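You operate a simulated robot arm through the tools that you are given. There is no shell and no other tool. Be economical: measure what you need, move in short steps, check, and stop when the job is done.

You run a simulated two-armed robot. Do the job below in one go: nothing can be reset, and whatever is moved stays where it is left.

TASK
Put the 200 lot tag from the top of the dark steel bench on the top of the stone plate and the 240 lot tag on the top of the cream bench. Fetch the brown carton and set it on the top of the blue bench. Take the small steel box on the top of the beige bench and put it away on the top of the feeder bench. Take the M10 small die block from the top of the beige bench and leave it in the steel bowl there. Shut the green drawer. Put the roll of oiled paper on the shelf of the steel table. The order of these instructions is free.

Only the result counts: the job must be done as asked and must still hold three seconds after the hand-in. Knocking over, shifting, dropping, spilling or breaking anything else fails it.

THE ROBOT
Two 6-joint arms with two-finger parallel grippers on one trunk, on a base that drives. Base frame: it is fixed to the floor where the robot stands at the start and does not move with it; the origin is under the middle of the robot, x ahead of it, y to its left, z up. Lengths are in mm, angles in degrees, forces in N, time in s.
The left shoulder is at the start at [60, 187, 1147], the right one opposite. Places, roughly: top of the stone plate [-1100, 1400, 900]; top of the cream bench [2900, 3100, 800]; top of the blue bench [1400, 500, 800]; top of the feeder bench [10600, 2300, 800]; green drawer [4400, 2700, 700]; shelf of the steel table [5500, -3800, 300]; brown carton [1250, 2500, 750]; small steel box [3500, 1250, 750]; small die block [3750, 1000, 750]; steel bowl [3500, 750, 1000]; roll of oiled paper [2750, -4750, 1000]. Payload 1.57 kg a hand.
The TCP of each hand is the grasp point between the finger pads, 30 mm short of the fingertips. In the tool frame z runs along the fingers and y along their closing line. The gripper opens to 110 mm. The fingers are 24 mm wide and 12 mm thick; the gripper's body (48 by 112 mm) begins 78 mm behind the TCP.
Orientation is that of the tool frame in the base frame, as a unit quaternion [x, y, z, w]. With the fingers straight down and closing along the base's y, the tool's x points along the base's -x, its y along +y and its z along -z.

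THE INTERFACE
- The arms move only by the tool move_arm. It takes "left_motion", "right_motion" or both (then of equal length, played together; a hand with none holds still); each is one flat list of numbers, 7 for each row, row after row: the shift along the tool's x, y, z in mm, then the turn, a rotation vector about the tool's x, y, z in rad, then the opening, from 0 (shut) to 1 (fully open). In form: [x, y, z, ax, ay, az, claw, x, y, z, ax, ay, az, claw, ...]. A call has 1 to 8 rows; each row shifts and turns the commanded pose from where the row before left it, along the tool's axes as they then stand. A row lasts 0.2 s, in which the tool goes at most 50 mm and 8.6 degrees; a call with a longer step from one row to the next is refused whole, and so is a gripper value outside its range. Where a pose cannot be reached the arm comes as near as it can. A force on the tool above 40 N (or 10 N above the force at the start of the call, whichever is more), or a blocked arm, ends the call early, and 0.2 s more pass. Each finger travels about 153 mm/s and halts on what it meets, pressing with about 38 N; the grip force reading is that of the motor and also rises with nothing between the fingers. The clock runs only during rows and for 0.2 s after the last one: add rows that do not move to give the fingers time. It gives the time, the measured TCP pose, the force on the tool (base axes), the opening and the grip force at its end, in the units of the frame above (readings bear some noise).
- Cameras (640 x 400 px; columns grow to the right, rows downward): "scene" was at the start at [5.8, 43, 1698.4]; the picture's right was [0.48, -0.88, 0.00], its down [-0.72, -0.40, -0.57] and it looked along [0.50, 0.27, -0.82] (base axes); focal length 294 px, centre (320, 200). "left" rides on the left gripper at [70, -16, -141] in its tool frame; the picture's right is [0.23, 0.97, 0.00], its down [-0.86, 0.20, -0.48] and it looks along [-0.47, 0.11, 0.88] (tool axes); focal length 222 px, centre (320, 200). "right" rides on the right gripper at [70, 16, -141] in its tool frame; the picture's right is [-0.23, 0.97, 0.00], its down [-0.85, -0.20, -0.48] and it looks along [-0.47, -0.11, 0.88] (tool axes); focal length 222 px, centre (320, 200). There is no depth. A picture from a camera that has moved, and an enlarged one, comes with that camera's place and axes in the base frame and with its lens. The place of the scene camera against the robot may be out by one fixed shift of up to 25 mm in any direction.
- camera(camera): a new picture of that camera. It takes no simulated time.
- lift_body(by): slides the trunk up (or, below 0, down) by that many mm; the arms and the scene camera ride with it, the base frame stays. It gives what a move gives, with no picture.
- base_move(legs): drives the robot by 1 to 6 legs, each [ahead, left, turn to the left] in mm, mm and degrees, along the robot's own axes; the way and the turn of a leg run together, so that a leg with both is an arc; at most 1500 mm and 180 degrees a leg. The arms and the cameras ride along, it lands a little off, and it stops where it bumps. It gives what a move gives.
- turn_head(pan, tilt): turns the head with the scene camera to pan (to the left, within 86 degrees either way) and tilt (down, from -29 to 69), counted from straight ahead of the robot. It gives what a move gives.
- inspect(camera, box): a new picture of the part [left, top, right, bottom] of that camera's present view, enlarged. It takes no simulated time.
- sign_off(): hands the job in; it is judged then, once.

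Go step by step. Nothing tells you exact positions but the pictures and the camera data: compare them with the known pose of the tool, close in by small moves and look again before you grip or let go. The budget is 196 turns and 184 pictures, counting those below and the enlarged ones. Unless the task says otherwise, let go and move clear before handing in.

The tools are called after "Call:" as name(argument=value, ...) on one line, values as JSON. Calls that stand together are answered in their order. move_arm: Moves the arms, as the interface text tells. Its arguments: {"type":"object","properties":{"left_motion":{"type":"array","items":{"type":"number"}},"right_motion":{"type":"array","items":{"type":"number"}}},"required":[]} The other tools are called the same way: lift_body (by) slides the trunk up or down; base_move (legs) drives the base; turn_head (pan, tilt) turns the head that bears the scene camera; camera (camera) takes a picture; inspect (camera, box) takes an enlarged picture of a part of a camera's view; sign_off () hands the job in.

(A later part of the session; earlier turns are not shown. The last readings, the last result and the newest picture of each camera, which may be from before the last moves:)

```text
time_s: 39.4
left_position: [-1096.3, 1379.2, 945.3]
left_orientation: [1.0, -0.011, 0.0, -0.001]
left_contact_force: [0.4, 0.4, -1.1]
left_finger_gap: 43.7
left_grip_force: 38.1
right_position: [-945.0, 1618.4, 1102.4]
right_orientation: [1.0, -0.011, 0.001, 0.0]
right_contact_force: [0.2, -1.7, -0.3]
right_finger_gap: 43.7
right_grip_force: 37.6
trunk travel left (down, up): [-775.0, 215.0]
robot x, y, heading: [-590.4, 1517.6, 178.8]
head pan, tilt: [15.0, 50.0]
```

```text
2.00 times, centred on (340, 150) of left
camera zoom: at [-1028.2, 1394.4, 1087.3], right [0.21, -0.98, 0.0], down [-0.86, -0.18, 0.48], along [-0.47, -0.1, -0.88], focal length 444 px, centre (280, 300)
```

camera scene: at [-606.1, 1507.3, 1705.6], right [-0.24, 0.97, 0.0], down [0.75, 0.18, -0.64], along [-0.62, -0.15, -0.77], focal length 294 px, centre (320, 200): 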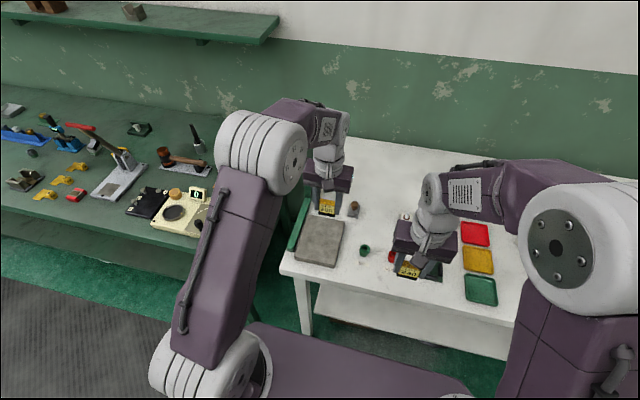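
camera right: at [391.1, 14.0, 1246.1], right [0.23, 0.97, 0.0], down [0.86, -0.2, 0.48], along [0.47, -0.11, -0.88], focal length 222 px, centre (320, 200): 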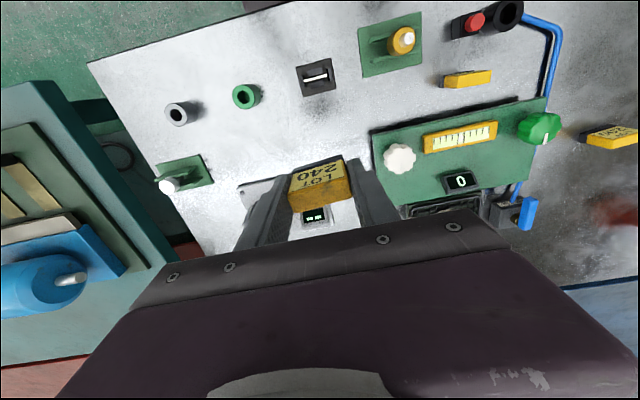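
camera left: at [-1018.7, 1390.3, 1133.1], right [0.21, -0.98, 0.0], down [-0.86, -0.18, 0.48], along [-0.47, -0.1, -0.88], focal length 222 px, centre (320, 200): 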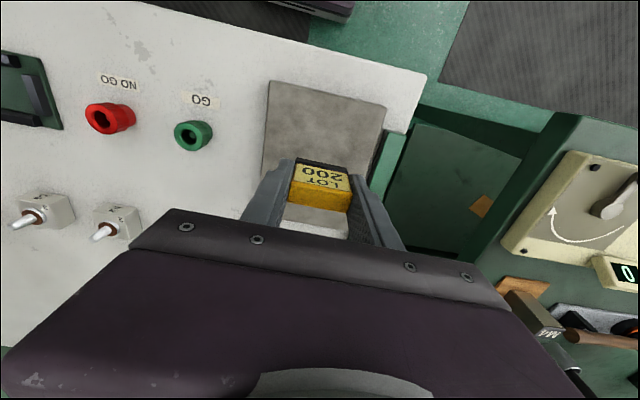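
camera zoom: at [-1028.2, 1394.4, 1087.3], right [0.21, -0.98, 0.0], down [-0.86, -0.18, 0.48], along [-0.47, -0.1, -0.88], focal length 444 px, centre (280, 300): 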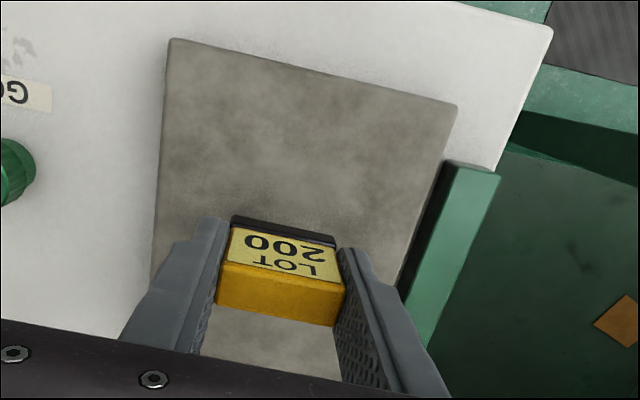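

No contact yet; I continue with 3 mm steps, watching the force.

Call:
move_arm(left_motion=[0, 0, 3, 0, 0, 0, 0, 0, 0, 3, 0, 0, 0, 0, 0, 0, 2, 0, 0, 0, 0, 0, 0, 2, 0, 0, 0, 0])

Call:
inspect(camera="scene", box=[280, 180, 400, 270])

```text
time_s: 40.4
left_position: [-1097.2, 1380.3, 935.8]
left_orientation: [1.0, -0.011, 0.0, 0.0]
left_contact_force: [0.6, -0.6, -0.8]
left_finger_gap: 43.6
left_grip_force: 38.0
right_position: [-947.6, 1618.9, 1102.9]
right_orientation: [1.0, -0.01, 0.0, 0.0]
right_contact_force: [0.7, -0.4, -1.6]
right_finger_gap: 43.4
right_grip_force: 38.1
trunk travel left (down, up): [-775.0, 215.0]
robot x, y, heading: [-592.6, 1517.8, 178.7]
head pan, tilt: [15.0, 50.0]
```

```text
4.44 times, centred on (340, 225) of scene
camera zoom: at [-604.0, 1506.0, 1705.6], right [-0.24, 0.97, 0.0], down [0.74, 0.18, -0.64], along [-0.62, -0.15, -0.77], focal length 1308 px, centre (231, 89)
```

zoom: 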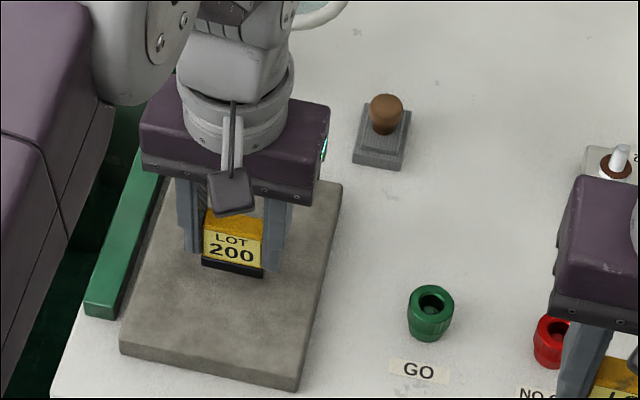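

Still free, and no contact shadow. I keep lowering.

Call:
move_arm(left_motion=[0, 0, 3, 0, 0, 0, 0, 0, 0, 3, 0, 0, 0, 0, 0, 0, 3, 0, 0, 0, 0, 0, 0, 3, 0, 0, 0, 0])

Call:
inspect(camera="left", box=[220, 50, 460, 250])

```text
time_s: 41.4
left_position: [-1096.8, 1380.2, 924.5]
left_orientation: [1.0, -0.011, 0.0, 0.0]
left_contact_force: [-0.9, 0.6, -0.7]
left_finger_gap: 43.9
left_grip_force: 37.9
right_position: [-946.8, 1618.0, 1102.3]
right_orientation: [1.0, -0.01, -0.001, 0.0]
right_contact_force: [0.6, 0.3, -1.4]
right_finger_gap: 43.5
right_grip_force: 37.7
trunk travel left (down, up): [-775.0, 215.0]
robot x, y, heading: [-590.0, 1516.3, 178.7]
head pan, tilt: [15.0, 50.0]
```

```text
2.00 times, centred on (340, 150) of left
camera zoom: at [-1028.2, 1394.7, 1064.7], right [0.21, -0.98, 0.0], down [-0.86, -0.18, 0.48], along [-0.47, -0.1, -0.88], focal length 444 px, centre (280, 300)
```

zoom: 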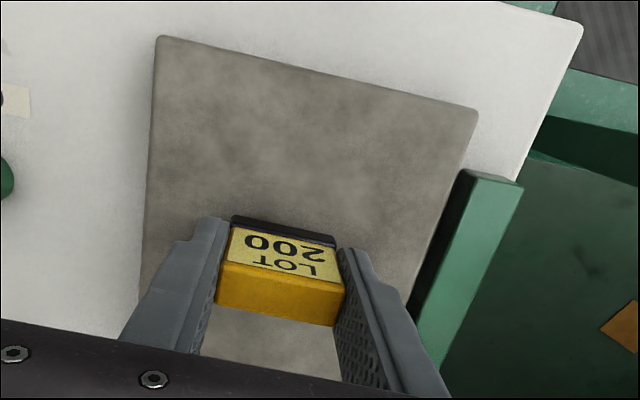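

Scaling of the plate says its top is near z≈867, about 20 mm below the tag. I lower 14 mm, then in small steps.

Call:
move_arm(left_motion=[0, 0, 5, 0, 0, 0, 0, 0, 0, 4, 0, 0, 0, 0, 0, 0, 3, 0, 0, 0, 0, 0, 0, 2, 0, 0, 0, 0, 0, 0, 0, 0, 0, 0, 0])

Call:
inspect(camera="scene", box=[280, 180, 400, 270])

Call:
inspect(camera="left", box=[220, 50, 460, 250])

```text
time_s: 42.4
left_position: [-1096.4, 1381.0, 917.5]
left_orientation: [1.0, -0.011, -0.004, 0.001]
left_contact_force: [9.4, -0.2, 23.5]
left_finger_gap: 43.7
left_grip_force: 38.4
right_position: [-942.3, 1619.2, 1104.4]
right_orientation: [1.0, -0.011, -0.002, 0.001]
right_contact_force: [0.2, -0.3, -1.4]
right_finger_gap: 43.5
right_grip_force: 37.5
trunk travel left (down, up): [-775.0, 215.0]
robot x, y, heading: [-592.2, 1515.2, 178.7]
head pan, tilt: [15.0, 50.0]
stopped in row 4 (left hand): the force on the tool passed its limit (the readings are from after the stop); the commanded pose is now the measured one
```

```text
4.44 times, centred on (340, 225) of scene
camera zoom: at [-597.9, 1507.3, 1705.7], right [-0.24, 0.97, 0.0], down [0.74, 0.18, -0.65], along [-0.63, -0.15, -0.76], focal length 1308 px, centre (231, 89)
```

zoom: 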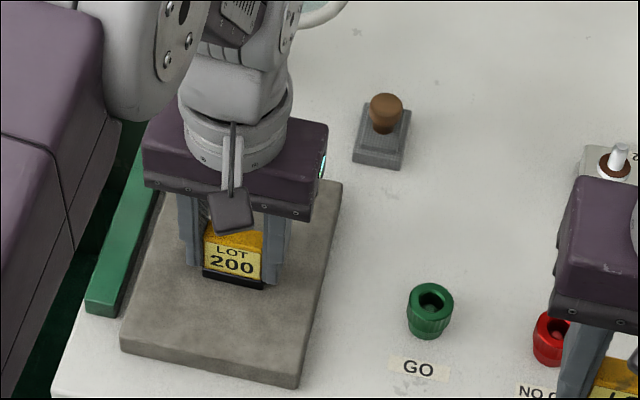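

```text
2.00 times, centred on (340, 150) of left
camera zoom: at [-1026.5, 1395.1, 1057.2], right [0.2, -0.98, 0.0], down [-0.86, -0.18, 0.49], along [-0.48, -0.1, -0.87], focal length 444 px, centre (280, 300)
```

zoom: 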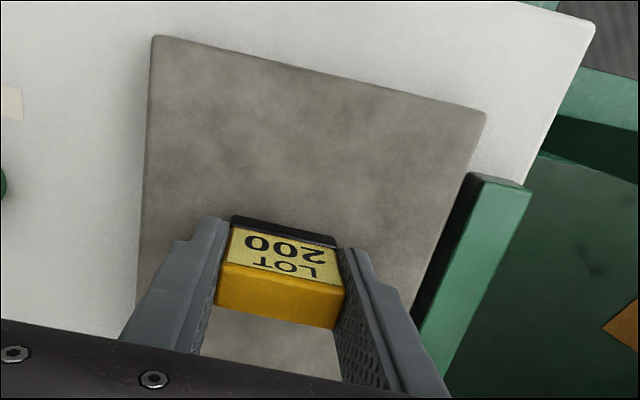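

The tag has touched down (contact at TCP z≈917). I relieve the press by 1 mm, then open.

Call:
move_arm(left_motion=[0, 0, -1.5, 0, 0, 0, 0, 0, 0, 0, 0, 0, 0, 0, 0, 0, 0, 0, 0, 0, 0.5, 0, 0, 0, 0, 0, 0, 0.7, 0, 0, 0, 0, 0, 0, 0.7])

Call:
inspect(camera="left", box=[220, 50, 460, 250])

```text
time_s: 43.6
left_position: [-1099.4, 1379.7, 914.6]
left_orientation: [1.0, -0.011, -0.003, 0.001]
left_contact_force: [-0.2, -0.1, 0.0]
left_finger_gap: 77.1
left_grip_force: 0.1
right_position: [-947.1, 1618.4, 1104.6]
right_orientation: [1.0, -0.01, 0.0, 0.0]
right_contact_force: [0.6, 0.5, -1.3]
right_finger_gap: 43.6
right_grip_force: 38.1
trunk travel left (down, up): [-775.0, 215.0]
robot x, y, heading: [-591.6, 1517.1, 178.6]
head pan, tilt: [15.0, 50.0]
```

```text
2.00 times, centred on (340, 150) of left
camera zoom: at [-1030.4, 1394.2, 1055.2], right [0.2, -0.98, 0.0], down [-0.86, -0.18, 0.48], along [-0.47, -0.1, -0.88], focal length 444 px, centre (280, 300)
```

zoom: 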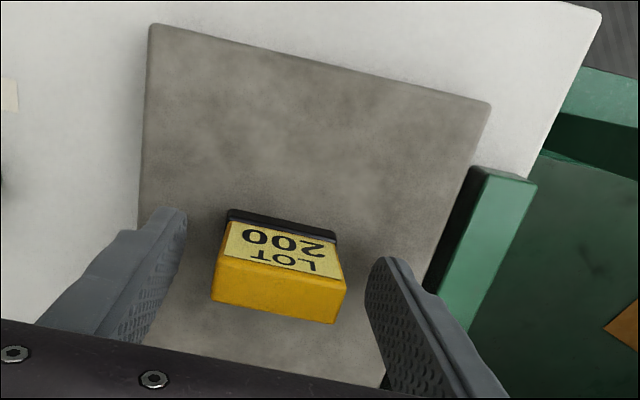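

Tag 200 stands on the stone plate. I lift straight up, pull in, and drive along the open corridor towards the cream bench.

Call:
move_arm(left_motion=[0, 0, -40, 0, 0, 0, 0.7, 0, 0, -45, 0, 0, 0, 0.7, 0, 0, -45, 0, 0, 0, 0.7, 0, 0, -45, 0, 0, 0, 0.7, 45, 0, 0, 0, 0, 0, 0.7, 45, 15, 0, 0, 0, 0, 0.7, 45, 20, 0, 0, 0, 0, 0.7, 0, 20, 0, 0, 0, 0, 0.7])

Call:
camera(camera="scene")

Call:
base_move(legs=[[-250, 0, 0], [0, 0, -90], [380, 0, 0], [0, 0, -88.7], [1500, 0, 0]])

Call:
turn_head(pan=30, tilt=20)

Call:
camera(camera="scene")

```text
time_s: 45.4
left_position: [-965.1, 1321.0, 1089.8]
left_orientation: [1.0, -0.012, -0.002, 0.0]
left_contact_force: [-1.4, 0.2, -0.2]
left_finger_gap: 76.9
left_grip_force: 0.0
right_position: [-946.5, 1618.3, 1102.4]
right_orientation: [1.0, -0.01, 0.0, 0.0]
right_contact_force: [-0.1, -0.1, -1.6]
right_finger_gap: 43.6
right_grip_force: 38.3
trunk travel left (down, up): [-775.0, 215.0]
robot x, y, heading: [-591.6, 1516.5, 178.6]
head pan, tilt: [15.0, 50.0]
```

```text
140 pictures are left
camera scene: at [-604.3, 1505.4, 1705.5], right [-0.24, 0.97, 0.0], down [0.74, 0.18, -0.64], along [-0.62, -0.15, -0.77], focal length 294 px, centre (320, 200)
```

scene: 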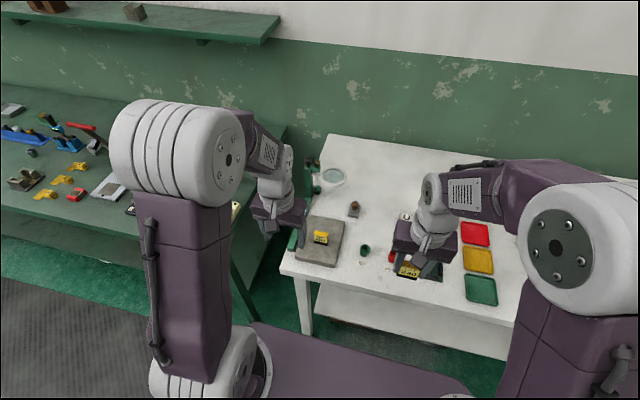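

```text
time_s: 63.8
left_position: [1537.4, 2132.5, 1089.5]
left_orientation: [-0.011, 1.0, 0.0, 0.003]
left_contact_force: [0.6, -0.3, 0.5]
left_finger_gap: 77.0
left_grip_force: 0.0
right_position: [1532.6, 1834.8, 1103.0]
right_orientation: [-0.012, 1.0, 0.0, 0.0]
right_contact_force: [-0.7, -0.9, -1.6]
right_finger_gap: 43.7
right_grip_force: 38.4
trunk travel left (down, up): [-775.0, 215.0]
robot x, y, heading: [1172.3, 1918.8, 1.6]
head pan, tilt: [15.0, 50.0]
```

```text
time_s: 64.8
left_position: [1535.4, 2131.7, 1090.3]
left_orientation: [-0.012, 1.0, 0.0, 0.003]
left_contact_force: [-0.8, 0.5, 0.3]
left_finger_gap: 77.0
left_grip_force: 0.0
right_position: [1531.9, 1835.5, 1103.8]
right_orientation: [-0.012, 1.0, -0.001, 0.001]
right_contact_force: [-0.5, 0.7, -1.8]
right_finger_gap: 43.6
right_grip_force: 38.0
trunk travel left (down, up): [-775.0, 215.0]
robot x, y, heading: [1170.7, 1922.1, 1.7]
head pan, tilt: [30.0, 20.0]
```

```text
139 pictures are left
camera scene: at [1195.1, 1975.9, 1751.1], right [0.52, -0.85, 0.0], down [-0.29, -0.18, -0.94], along [0.8, 0.49, -0.34], focal length 294 px, centre (320, 200)
```

scene: 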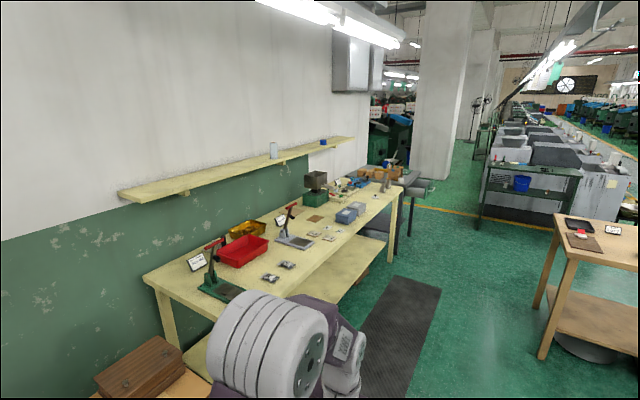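

The cream bench front edge is near y≈2780, x from 1800 to 3900. I drive in front of x≈2800 and turn to face it.

Call:
base_move(legs=[[1500, 0, 0], [120, 0, 0], [0, 0, 88.3], [420, 0, 0]])

Call:
turn_head(pan=-10, tilt=45)

Call:
camera(camera="scene")

Call:
camera(camera="right")

```text
time_s: 79.0
left_position: [2575.0, 2768.4, 1090.6]
left_orientation: [0.715, -0.699, -0.003, -0.003]
left_contact_force: [0.3, -0.2, 0.3]
left_finger_gap: 77.1
left_grip_force: 0.1
right_position: [2873.0, 2763.6, 1103.8]
right_orientation: [0.717, -0.697, -0.001, 0.0]
right_contact_force: [0.4, -0.4, -0.7]
right_finger_gap: 43.5
right_grip_force: 38.4
trunk travel left (down, up): [-775.0, 215.0]
robot x, y, heading: [2791.1, 2406.3, 91.5]
head pan, tilt: [30.0, 20.0]
```

```text
time_s: 80.1
left_position: [2576.4, 2769.7, 1090.5]
left_orientation: [0.716, -0.698, -0.002, -0.004]
left_contact_force: [-0.7, 0.6, 0.5]
left_finger_gap: 77.0
left_grip_force: 0.0
right_position: [2872.8, 2765.0, 1103.2]
right_orientation: [0.717, -0.697, 0.0, 0.0]
right_contact_force: [0.5, -0.4, -0.8]
right_finger_gap: 43.5
right_grip_force: 37.8
trunk travel left (down, up): [-775.0, 215.0]
robot x, y, heading: [2791.8, 2406.7, 91.4]
head pan, tilt: [-10.0, 45.0]
```

```text
138 pictures are left
camera scene: at [2804.7, 2433.7, 1712.5], right [0.99, -0.15, 0.0], down [-0.1, -0.7, -0.71], along [0.1, 0.7, -0.71], focal length 294 px, centre (320, 200)
```

scene: 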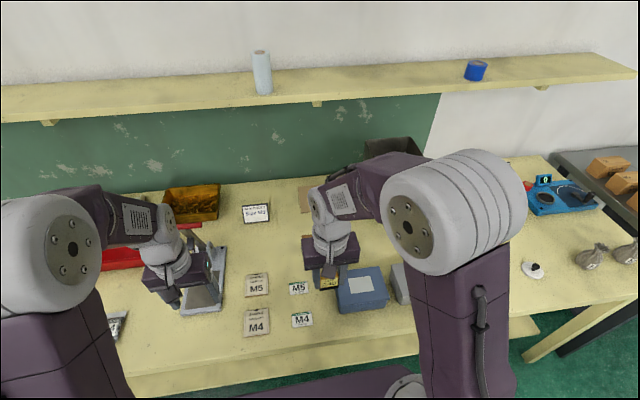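

```text
137 pictures are left
camera right: at [2858.0, 2693.5, 1245.4], right [-0.98, 0.2, 0.0], down [0.18, 0.86, 0.48], along [0.1, 0.47, -0.88], focal length 222 px, centre (320, 200)
```

right: 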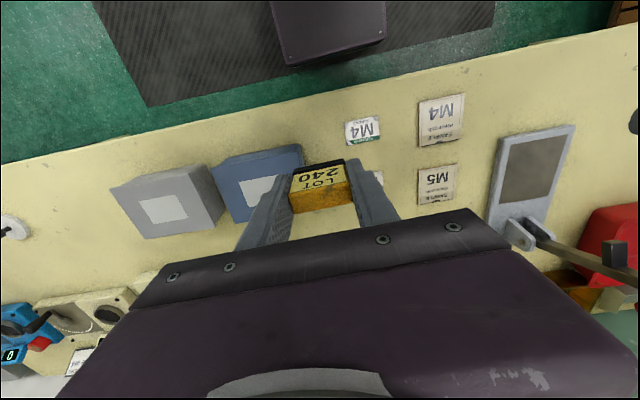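

The free spot between the grey box and the white disc is around (3390, 2830). I strafe right 500 mm to bring it under the right hand.

Call:
base_move(legs=[[0, -500, 0]])

Call:
camera(camera="right")

Call:
camera(camera="scene")

```text
time_s: 83.0
left_position: [3082.1, 2782.3, 1089.0]
left_orientation: [0.715, -0.699, -0.001, -0.002]
left_contact_force: [-0.2, 0.2, 0.3]
left_finger_gap: 77.0
left_grip_force: 0.1
right_position: [3380.7, 2777.0, 1103.2]
right_orientation: [0.715, -0.699, 0.0, 0.0]
right_contact_force: [-0.9, -0.1, -1.1]
right_finger_gap: 43.5
right_grip_force: 37.6
trunk travel left (down, up): [-775.0, 215.0]
robot x, y, heading: [3297.3, 2419.4, 91.2]
head pan, tilt: [-10.0, 45.0]
```

```text
136 pictures are left
camera right: at [3365.0, 2706.0, 1245.4], right [-0.98, 0.2, 0.0], down [0.18, 0.86, 0.48], along [0.1, 0.47, -0.88], focal length 222 px, centre (320, 200)
```

right: 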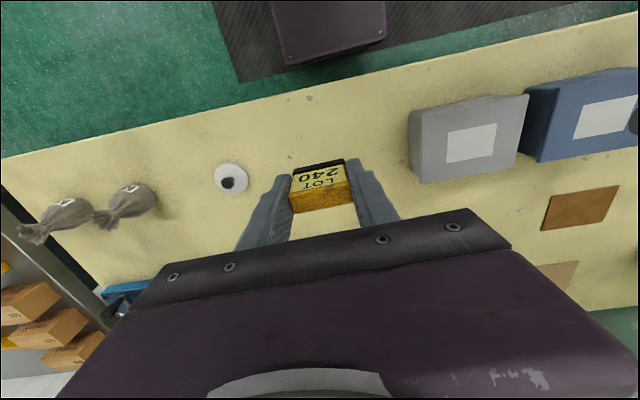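

```text
135 pictures are left
camera scene: at [3310.5, 2446.5, 1712.5], right [0.99, -0.15, 0.0], down [-0.11, -0.7, -0.71], along [0.11, 0.7, -0.71], focal length 294 px, centre (320, 200)
```

scene: 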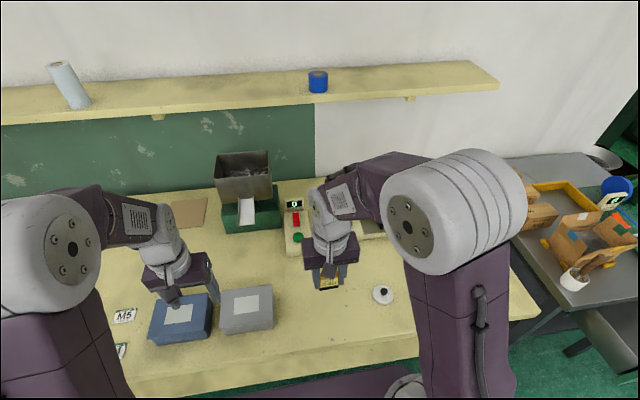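

The spot under the hand is free. I move forward 33 mm and descend 120 mm, then look to gauge the bench height.

Call:
move_arm(right_motion=[-11, 0, 40, 0, 0, 0, 0, -11, 0, 40, 0, 0, 0, 0, -11, 0, 40, 0, 0, 0, 0])

Call:
camera(camera="right")

Call:
inspect(camera="scene", box=[260, 200, 420, 350])

```text
time_s: 83.8
left_position: [3083.5, 2783.7, 1089.9]
left_orientation: [0.715, -0.699, -0.002, -0.002]
left_contact_force: [-0.2, -0.1, -0.1]
left_finger_gap: 77.0
left_grip_force: 0.0
right_position: [3380.2, 2809.9, 983.2]
right_orientation: [0.716, -0.698, 0.0, -0.001]
right_contact_force: [1.3, -0.6, -2.0]
right_finger_gap: 43.9
right_grip_force: 38.1
trunk travel left (down, up): [-775.0, 215.0]
robot x, y, heading: [3292.7, 2415.3, 91.3]
head pan, tilt: [-10.0, 45.0]
```

```text
134 pictures are left
camera right: at [3366.0, 2739.5, 1125.9], right [-0.98, 0.2, 0.0], down [0.18, 0.86, 0.48], along [0.1, 0.47, -0.88], focal length 222 px, centre (320, 200)
```

right: 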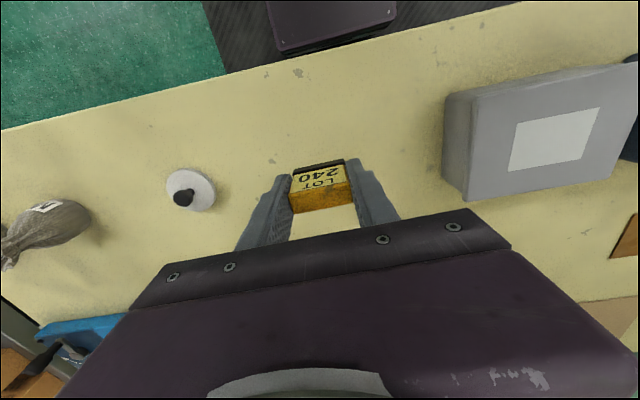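

```text
2.67 times, centred on (340, 275) of scene
camera zoom: at [3312.5, 2447.6, 1712.5], right [0.99, -0.15, 0.0], down [-0.11, -0.7, -0.71], along [0.11, 0.7, -0.71], focal length 785 px, centre (267, 0)
```

zoom: 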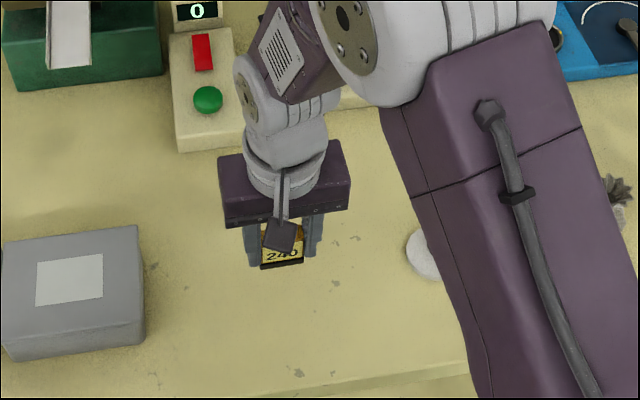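

Estimated bench top is z≈840–865. I lower 60 mm and then continue in small steps.

Call:
move_arm(right_motion=[0, 0, 30, 0, 0, 0, 0, 0, 0, 25, 0, 0, 0, 0, 0, 0, 5, 0, 0, 0, 0])

Call:
inspect(camera="scene", box=[260, 200, 420, 350])

Call:
camera(camera="right")

```text
time_s: 84.6
left_position: [3083.9, 2782.2, 1089.0]
left_orientation: [0.715, -0.699, -0.002, -0.002]
left_contact_force: [0.0, -0.8, 0.2]
left_finger_gap: 77.2
left_grip_force: 0.0
right_position: [3380.4, 2809.1, 923.7]
right_orientation: [0.716, -0.698, 0.0, 0.0]
right_contact_force: [0.2, 0.1, -1.6]
right_finger_gap: 43.7
right_grip_force: 38.4
trunk travel left (down, up): [-775.0, 215.0]
robot x, y, heading: [3294.2, 2417.8, 91.2]
head pan, tilt: [-10.0, 45.0]
```

```text
2.67 times, centred on (340, 275) of scene
camera zoom: at [3311.7, 2445.7, 1712.5], right [0.99, -0.15, 0.0], down [-0.11, -0.7, -0.71], along [0.11, 0.7, -0.71], focal length 785 px, centre (267, 0)
```

zoom: 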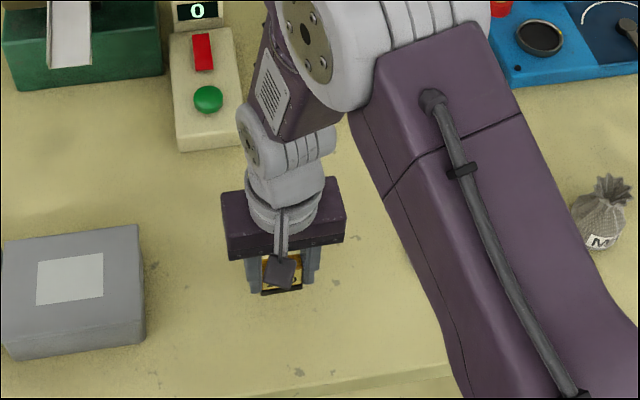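

```text
131 pictures are left
camera right: at [3366.1, 2738.4, 1065.9], right [-0.98, 0.2, 0.0], down [0.18, 0.86, 0.48], along [0.1, 0.47, -0.88], focal length 222 px, centre (320, 200)
```

right: 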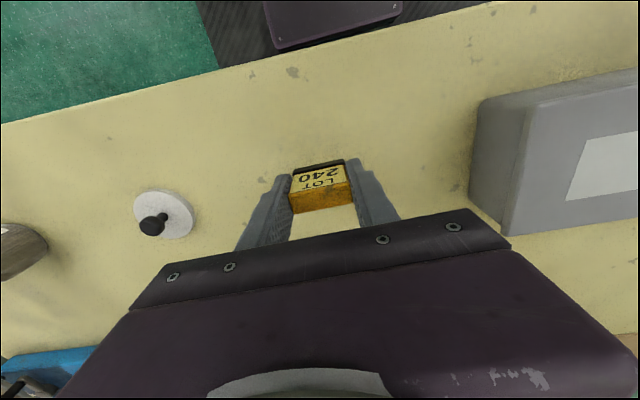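

The bench top may be as low as ~810. I lower further with shrinking steps; the force limit will stop me at contact.

Call:
move_arm(right_motion=[0, 0, 12, 0, 0, 0, 0, 0, 0, 10, 0, 0, 0, 0, 0, 0, 7, 0, 0, 0, 0, 0, 0, 5, 0, 0, 0, 0, 0, 0, 4, 0, 0, 0, 0, 0, 0, 3, 0, 0, 0, 0, 0, 0, 3, 0, 0, 0, 0, 0, 0, 3, 0, 0, 0, 0])

Call:
camera(camera="right")

```text
time_s: 85.8
left_position: [3083.8, 2778.4, 1091.6]
left_orientation: [0.715, -0.699, -0.004, -0.003]
left_contact_force: [0.7, -0.5, 0.3]
left_finger_gap: 77.3
left_grip_force: 0.0
right_position: [3380.5, 2808.2, 891.6]
right_orientation: [0.716, -0.698, -0.002, -0.003]
right_contact_force: [5.9, -7.9, 35.2]
right_finger_gap: 43.9
right_grip_force: 37.9
trunk travel left (down, up): [-775.0, 215.0]
robot x, y, heading: [3295.0, 2419.1, 91.2]
head pan, tilt: [-10.0, 45.0]
stopped in row 5 (right hand): the force on the tool passed its limit (the readings are from after the stop); the commanded pose is now the measured one
```

```text
130 pictures are left
camera right: at [3365.0, 2737.2, 1033.5], right [-0.98, 0.2, 0.0], down [0.18, 0.86, 0.48], along [0.1, 0.47, -0.87], focal length 222 px, centre (320, 200)
```

right: 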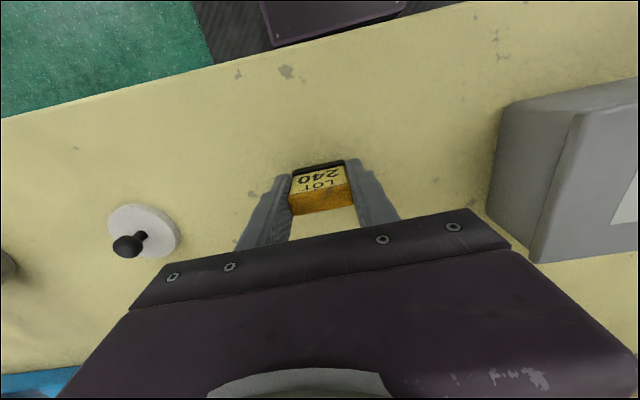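

Contact at TCP z≈891: the bench is at about the same height as the dark one. I relieve and open.

Call:
move_arm(right_motion=[0, 0, -1.5, 0, 0, 0, 0, 0, 0, 0, 0, 0, 0, 0, 0, 0, 0, 0, 0, 0, 0.6, 0, 0, 0, 0, 0, 0, 0.9, 0, 0, 0, 0, 0, 0, 0.9])

Call:
camera(camera="right")

```text
time_s: 87.0
left_position: [3082.8, 2781.7, 1089.2]
left_orientation: [0.714, -0.7, -0.002, -0.002]
left_contact_force: [0.3, -0.5, 0.8]
left_finger_gap: 77.4
left_grip_force: 0.1
right_position: [3378.5, 2812.5, 890.1]
right_orientation: [0.716, -0.698, -0.002, -0.001]
right_contact_force: [0.1, 0.5, 0.7]
right_finger_gap: 98.9
right_grip_force: 0.0
trunk travel left (down, up): [-775.0, 215.0]
robot x, y, heading: [3292.9, 2417.6, 91.6]
head pan, tilt: [-10.0, 45.0]
```

```text
129 pictures are left
camera right: at [3364.5, 2740.3, 1032.5], right [-0.98, 0.2, 0.0], down [0.18, 0.86, 0.48], along [0.1, 0.47, -0.88], focal length 222 px, centre (320, 200)
```

right: 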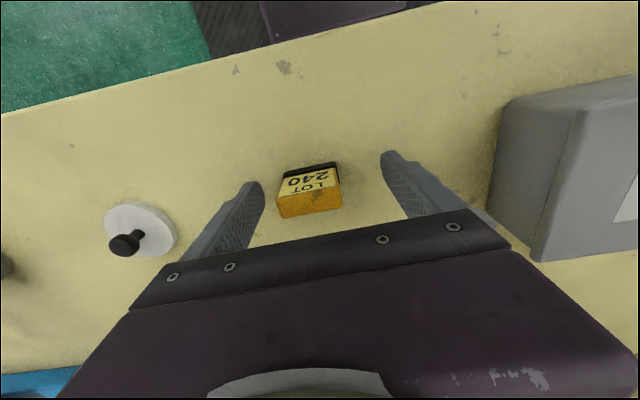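

Tag 240 stands on the cream bench. I lift clear, back away and look toward the green drawer on the right.

Call:
move_arm(right_motion=[0, 0, -40, 0, 0, 0, 0.9, 0, 0, -50, 0, 0, 0, 0.9, 0, 0, -50, 0, 0, 0, 0.9, 0, 0, -50, 0, 0, 0, 0.9, 45, 0, 0, 0, 0, 0, 0.9, 45, 0, 0, 0, 0, 0, 0.9])

Call:
base_move(legs=[[-450, 0, 0], [0, 0, -60]])

Call:
turn_head(pan=0, tilt=35)

Call:
camera(camera="scene")

```text
time_s: 88.4
left_position: [3083.4, 2779.5, 1090.8]
left_orientation: [0.714, -0.7, -0.002, -0.002]
left_contact_force: [-0.9, -0.4, 1.4]
left_finger_gap: 76.9
left_grip_force: 0.1
right_position: [3380.9, 2719.9, 1082.9]
right_orientation: [0.715, -0.699, -0.003, -0.001]
right_contact_force: [-0.3, -0.1, -0.6]
right_finger_gap: 98.9
right_grip_force: 0.1
trunk travel left (down, up): [-775.0, 215.0]
robot x, y, heading: [3295.3, 2420.5, 91.3]
head pan, tilt: [-10.0, 45.0]
```

```text
time_s: 93.8
left_position: [3512.8, 2328.9, 1090.0]
left_orientation: [-0.271, 0.963, 0.001, 0.002]
left_contact_force: [0.9, 0.2, 0.2]
left_finger_gap: 76.9
left_grip_force: 0.1
right_position: [3610.8, 2040.9, 1081.9]
right_orientation: [-0.272, 0.962, 0.002, 0.002]
right_contact_force: [1.1, -0.1, 0.0]
right_finger_gap: 99.0
right_grip_force: 0.0
trunk travel left (down, up): [-775.0, 215.0]
robot x, y, heading: [3306.3, 1962.6, 31.7]
head pan, tilt: [-10.0, 45.0]
```

```text
time_s: 94.5
left_position: [3513.5, 2329.1, 1089.4]
left_orientation: [-0.27, 0.963, 0.001, 0.003]
left_contact_force: [0.2, 0.4, -0.3]
left_finger_gap: 77.0
left_grip_force: 0.1
right_position: [3610.2, 2039.9, 1081.7]
right_orientation: [-0.272, 0.962, 0.001, 0.003]
right_contact_force: [-0.4, -0.5, -0.3]
right_finger_gap: 99.0
right_grip_force: 0.0
trunk travel left (down, up): [-775.0, 215.0]
robot x, y, heading: [3305.5, 1962.4, 31.4]
head pan, tilt: [0.0, 35.0]
```

```text
128 pictures are left
camera scene: at [3331.7, 1985.8, 1727.2], right [0.52, -0.85, 0.0], down [-0.49, -0.3, -0.82], along [0.7, 0.43, -0.57], focal length 294 px, centre (320, 200)
```

scene: 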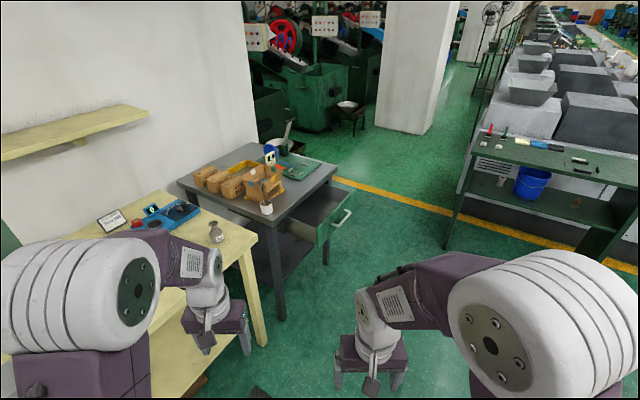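

The green drawer is open at the dark table, sliding out towards -y, with its handle on the -y face. I enlarge it.

Call:
inspect(camera="scene", box=[240, 130, 400, 290])

```text
2.50 times, centred on (320, 210) of scene
camera zoom: at [3331.7, 1985.8, 1727.2], right [0.52, -0.85, 0.0], down [-0.49, -0.3, -0.82], along [0.7, 0.43, -0.57], focal length 736 px, centre (320, 175)
```

zoom: 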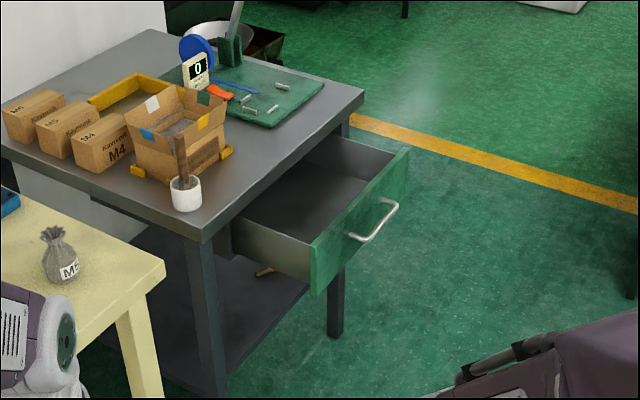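

The drawer front is about x 4270–4650 at y≈2560, handle near (4440, 2525, 745). I drive to face it.

Call:
base_move(legs=[[0, 0, 58.5], [0, -1010, 0], [190, 0, 0]])

Call:
turn_head(pan=-10, tilt=55)

Call:
camera(camera="scene")

Call:
camera(camera="right")

```text
time_s: 103.5
left_position: [4119.5, 2524.4, 1091.2]
left_orientation: [0.71, -0.704, -0.002, -0.003]
left_contact_force: [-0.5, 0.1, -0.2]
left_finger_gap: 76.9
left_grip_force: 0.0
right_position: [4415.7, 2459.8, 1083.4]
right_orientation: [0.711, -0.703, -0.003, -0.002]
right_contact_force: [0.3, -0.3, -0.3]
right_finger_gap: 98.9
right_grip_force: 0.0
trunk travel left (down, up): [-775.0, 215.0]
robot x, y, heading: [4325.9, 2162.2, 90.6]
head pan, tilt: [0.0, 35.0]
```

```text
time_s: 104.3
left_position: [4119.0, 2528.1, 1089.1]
left_orientation: [0.71, -0.704, -0.002, -0.002]
left_contact_force: [0.0, -0.1, -0.1]
left_finger_gap: 77.1
left_grip_force: 0.0
right_position: [4415.1, 2462.5, 1081.2]
right_orientation: [0.711, -0.703, -0.003, -0.001]
right_contact_force: [-0.1, 0.5, 0.8]
right_finger_gap: 99.2
right_grip_force: 0.0
trunk travel left (down, up): [-775.0, 215.0]
robot x, y, heading: [4324.7, 2158.9, 90.3]
head pan, tilt: [-10.0, 55.0]
```

```text
126 pictures are left
camera scene: at [4341.9, 2180.7, 1699.1], right [0.99, -0.16, 0.0], down [-0.13, -0.81, -0.57], along [0.09, 0.57, -0.82], focal length 294 px, centre (320, 200)
```

scene: 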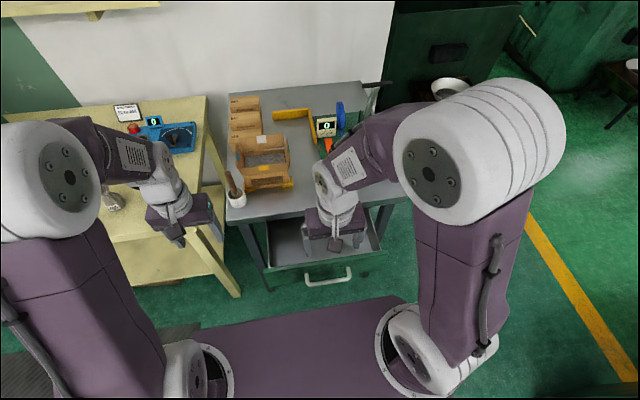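

```text
125 pictures are left
camera right: at [4400.9, 2391.8, 1223.8], right [-0.98, 0.22, 0.0], down [0.19, 0.86, 0.48], along [0.1, 0.47, -0.88], focal length 222 px, centre (320, 200)
```

right: 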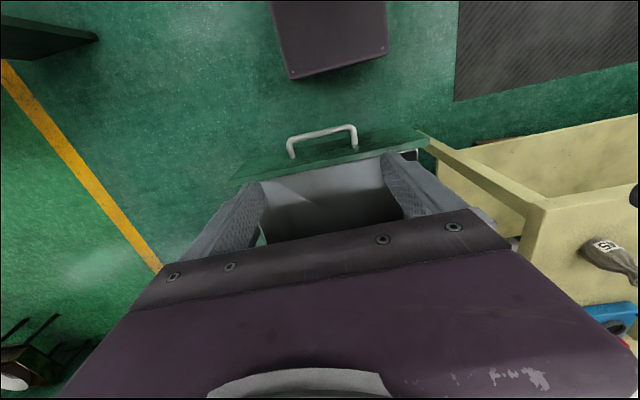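

Handle bar centre is near (4418, 2490). I pull the right hand back to y≈2415, shut the fingers and lower it in front of the handle.

Call:
move_arm(right_motion=[45, 0, 0, 0, 0, 0, 0, 0, 0, 48, 0, 0, 0, 0, 0, 0, 48, 0, 0, 0, 0, 0, 0, 48, 0, 0, 0, 0, 0, 0, 48, 0, 0, 0, 0, 0, 0, 48, 0, 0, 0, 0, 0, 0, 48, 0, 0, 0, 0, 0, 0, 30, 0, 0, 0, 0])

Call:
camera(camera="right")

Call:
camera(camera="scene")

```text
time_s: 106.2
left_position: [4119.2, 2526.9, 1089.8]
left_orientation: [0.71, -0.704, -0.002, -0.002]
left_contact_force: [0.7, 0.1, 0.2]
left_finger_gap: 76.9
left_grip_force: 0.0
right_position: [4416.4, 2421.1, 763.9]
right_orientation: [0.711, -0.703, -0.002, -0.001]
right_contact_force: [0.1, 0.1, -0.4]
right_finger_gap: 0.1
right_grip_force: 21.0
trunk travel left (down, up): [-775.0, 215.0]
robot x, y, heading: [4323.9, 2159.4, 90.6]
head pan, tilt: [-10.0, 55.0]
```

```text
124 pictures are left
camera right: at [4399.9, 2350.1, 905.6], right [-0.98, 0.22, 0.0], down [0.19, 0.85, 0.48], along [0.1, 0.47, -0.88], focal length 222 px, centre (320, 200)
```

right: 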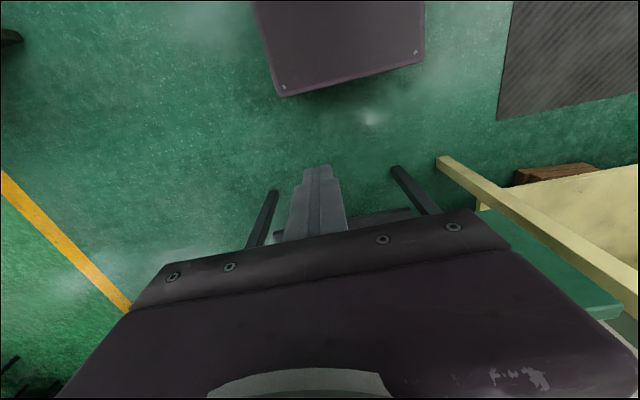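

```text
123 pictures are left
camera scene: at [4341.9, 2179.9, 1699.1], right [0.99, -0.16, 0.0], down [-0.13, -0.81, -0.57], along [0.09, 0.57, -0.82], focal length 294 px, centre (320, 200)
```

scene: 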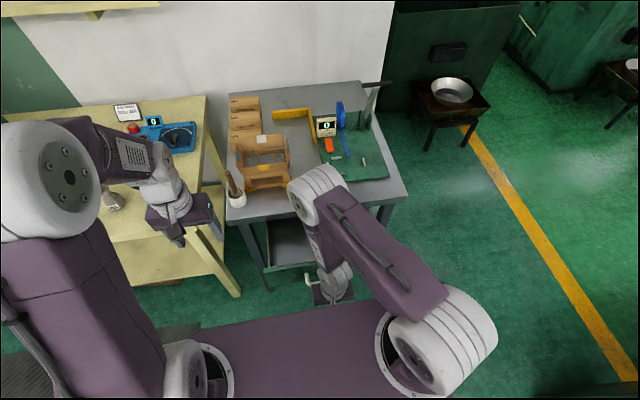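

Fingers are shut in front of the handle at its height. I push forward.

Call:
move_arm(right_motion=[-12, 0, 5, 0, 0, 0, 0, -12, 0, 5, 0, 0, 0, 0, -12, 0, 0, 0, 0, 0, 0, -12, 0, 0, 0, 0, 0, 0, -12, 0, 0, 0, 0, 0, 0, -12, 0, 0, 0, 0, 0, 0, -12, 0, 0, 0, 0, 0, 0, -12, 0, 0, 0, 0, 0, 0])

Call:
camera(camera="scene")

```text
time_s: 108.0
left_position: [4120.8, 2527.5, 1090.4]
left_orientation: [0.71, -0.704, -0.002, -0.002]
left_contact_force: [-1.0, 0.6, 0.3]
left_finger_gap: 77.0
left_grip_force: 0.1
right_position: [4415.7, 2514.8, 754.8]
right_orientation: [0.711, -0.703, -0.003, -0.001]
right_contact_force: [-1.2, 0.2, -0.2]
right_finger_gap: 0.0
right_grip_force: 21.1
trunk travel left (down, up): [-775.0, 215.0]
robot x, y, heading: [4326.6, 2160.6, 90.6]
head pan, tilt: [-10.0, 55.0]
```

```text
122 pictures are left
camera scene: at [4342.1, 2179.7, 1699.1], right [0.99, -0.16, 0.0], down [-0.13, -0.81, -0.57], along [0.09, 0.57, -0.82], focal length 294 px, centre (320, 200)
```

scene: 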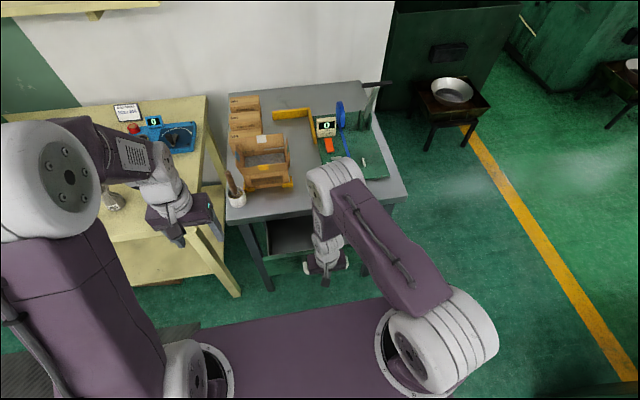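

The handle has moved in with the hand at low force. I keep pushing.

Call:
move_arm(right_motion=[-12, 0, 0, 0, 0, 0, 0, -12, 0, 0, 0, 0, 0, 0, -12, 0, 0, 0, 0, 0, 0, -12, 0, 0, 0, 0, 0, 0, -12, 0, 0, 0, 0, 0, 0, -12, 0, 0, 0, 0, 0, 0, -12, 0, 0, 0, 0, 0, 0, -12, 0, 0, 0, 0, 0, 0])

Call:
camera(camera="scene")

```text
time_s: 109.8
left_position: [4119.1, 2525.9, 1089.4]
left_orientation: [0.71, -0.704, -0.002, -0.001]
left_contact_force: [-0.4, -0.1, -0.9]
left_finger_gap: 77.1
left_grip_force: 0.1
right_position: [4413.7, 2610.0, 755.8]
right_orientation: [0.711, -0.703, -0.003, -0.001]
right_contact_force: [0.0, -0.1, -0.2]
right_finger_gap: 0.3
right_grip_force: 21.7
trunk travel left (down, up): [-775.0, 215.0]
robot x, y, heading: [4327.5, 2159.4, 90.6]
head pan, tilt: [-10.0, 55.0]
```

```text
121 pictures are left
camera scene: at [4342.0, 2179.8, 1699.1], right [0.99, -0.16, 0.0], down [-0.13, -0.81, -0.57], along [0.09, 0.57, -0.82], focal length 294 px, centre (320, 200)
```

scene: 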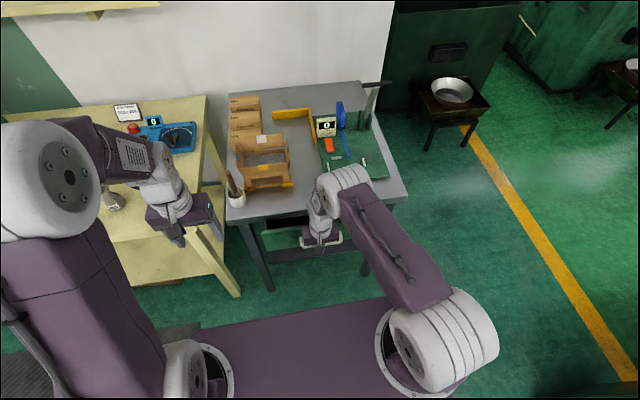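

Almost in. I continue with smaller steps until the drawer seats.

Call:
move_arm(right_motion=[-8, 0, 0, 0, 0, 0, 0, -8, 0, 0, 0, 0, 0, 0, -8, 0, 0, 0, 0, 0, 0, -8, 0, 0, 0, 0, 0, 0, -8, 0, 0, 0, 0, 0, 0, -8, 0, 0, 0, 0, 0, 0, -8, 0, 0, 0, 0, 0, 0, -8, 0, 0, 0, 0, 0, 0])

Call:
inspect(camera="scene", box=[220, 130, 420, 290])

```text
time_s: 111.5
left_position: [4118.0, 2521.0, 1090.3]
left_orientation: [0.71, -0.704, -0.004, -0.004]
left_contact_force: [0.0, 0.5, 1.0]
left_finger_gap: 76.9
left_grip_force: 0.1
right_position: [4414.4, 2667.7, 754.4]
right_orientation: [0.711, -0.704, 0.001, 0.001]
right_contact_force: [-3.2, -30.0, -2.7]
right_finger_gap: 0.0
right_grip_force: 20.9
trunk travel left (down, up): [-775.0, 215.0]
robot x, y, heading: [4325.3, 2157.3, 90.7]
head pan, tilt: [-10.0, 55.0]
```

```text
2.50 times, centred on (320, 210) of scene
camera zoom: at [4341.4, 2172.8, 1699.0], right [0.99, -0.16, 0.0], down [-0.13, -0.81, -0.58], along [0.09, 0.57, -0.82], focal length 736 px, centre (320, 175)
```

zoom: 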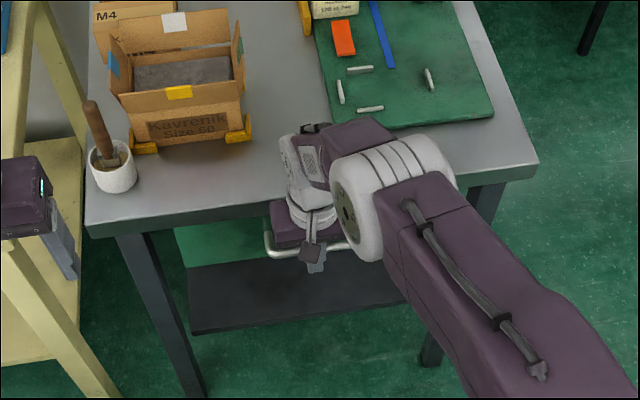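

The force rose to 30 N, so the drawer seems seated. I pull back and check.

Call:
move_arm(right_motion=[20, 0, 0, 0, 0, 0, 0, 40, 0, 0, 0, 0, 0, 0, 45, 0, 0, 0, 0, 0, 0, 45, 0, 0, 0, 0, 0, 0, 45, 0, 0, 0, 0, 0, 0, 45, 0, 0, 0, 0, 0, 0])

Call:
inspect(camera="scene", box=[220, 130, 420, 290])

```text
time_s: 113.0
left_position: [4119.5, 2526.1, 1089.3]
left_orientation: [0.71, -0.704, -0.003, -0.003]
left_contact_force: [0.6, 0.0, 0.1]
left_finger_gap: 76.7
left_grip_force: 0.0
right_position: [4416.3, 2432.2, 753.5]
right_orientation: [0.711, -0.703, -0.003, -0.002]
right_contact_force: [-0.1, -0.1, -0.2]
right_finger_gap: 0.0
right_grip_force: 21.2
trunk travel left (down, up): [-775.0, 215.0]
robot x, y, heading: [4324.1, 2161.3, 90.6]
head pan, tilt: [-10.0, 55.0]
```

```text
2.50 times, centred on (320, 210) of scene
camera zoom: at [4341.4, 2178.5, 1699.1], right [0.99, -0.16, 0.0], down [-0.13, -0.81, -0.57], along [0.09, 0.57, -0.82], focal length 736 px, centre (320, 175)
```

zoom: 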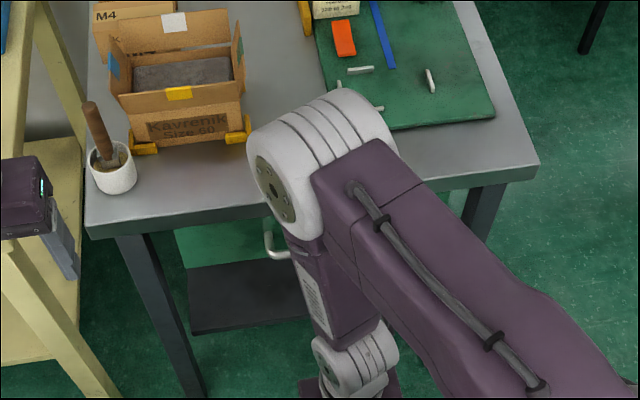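

The drawer front now sits under the table edge. I raise the arm, back off and check from a distance.

Call:
move_arm(right_motion=[0, 0, -48, 0, 0, 0, 0, 0, 0, -48, 0, 0, 0, 0, 0, 0, -48, 0, 0, 0, 0, 0, 0, -48, 0, 0, 0, 0, 0, 0, -48, 0, 0, 0, 0, 0, 0, -48, 0, 0, 0, 0, 0, 0, -40, 0, 0, 0, 0.5, 0, 0, 0, 0, 0, 0, 0.5])

Call:
base_move(legs=[[-300, 300, 0]])

Call:
turn_head(pan=-18, tilt=45)

Call:
camera(camera="scene")

```text
time_s: 114.8
left_position: [4120.2, 2527.1, 1089.3]
left_orientation: [0.711, -0.704, -0.002, -0.002]
left_contact_force: [-0.8, 0.0, 0.3]
left_finger_gap: 77.1
left_grip_force: 0.0
right_position: [4415.6, 2431.7, 1081.7]
right_orientation: [0.711, -0.703, -0.003, 0.0]
right_contact_force: [0.4, -0.5, 0.2]
right_finger_gap: 55.1
right_grip_force: 0.1
trunk travel left (down, up): [-775.0, 215.0]
robot x, y, heading: [4325.1, 2161.0, 90.6]
head pan, tilt: [-10.0, 55.0]
```

```text
time_s: 117.3
left_position: [3826.0, 2220.8, 1090.1]
left_orientation: [0.711, -0.704, -0.003, -0.003]
left_contact_force: [-0.1, 0.0, 0.1]
left_finger_gap: 77.0
left_grip_force: 0.0
right_position: [4124.2, 2126.5, 1081.0]
right_orientation: [0.711, -0.703, -0.002, -0.001]
right_contact_force: [-0.4, 0.5, 0.2]
right_finger_gap: 55.1
right_grip_force: 0.0
trunk travel left (down, up): [-775.0, 215.0]
robot x, y, heading: [4033.9, 1850.1, 90.6]
head pan, tilt: [-10.0, 55.0]
```

```text
time_s: 118.1
left_position: [3826.2, 2219.5, 1089.5]
left_orientation: [0.71, -0.704, -0.003, -0.002]
left_contact_force: [0.2, -0.9, 0.2]
left_finger_gap: 76.9
left_grip_force: 0.0
right_position: [4121.9, 2125.1, 1082.0]
right_orientation: [0.711, -0.703, -0.003, -0.001]
right_contact_force: [-0.6, -0.5, -0.3]
right_finger_gap: 54.9
right_grip_force: 0.0
trunk travel left (down, up): [-775.0, 215.0]
robot x, y, heading: [4029.2, 1851.7, 90.4]
head pan, tilt: [-18.0, 45.0]
```

```text
118 pictures are left
camera scene: at [4060.5, 1878.3, 1712.5], right [0.95, -0.3, 0.0], down [-0.21, -0.67, -0.71], along [0.21, 0.67, -0.71], focal length 294 px, centre (320, 200)
```

scene: 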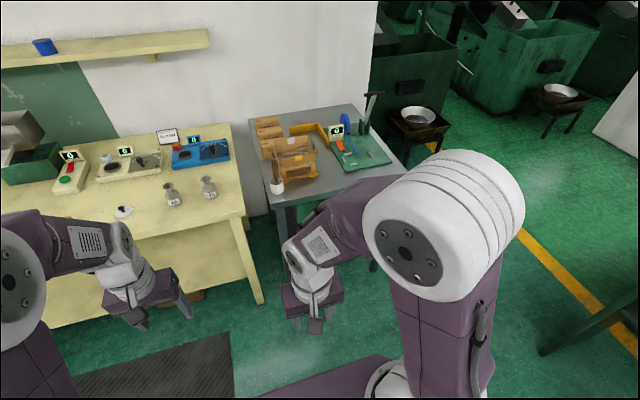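

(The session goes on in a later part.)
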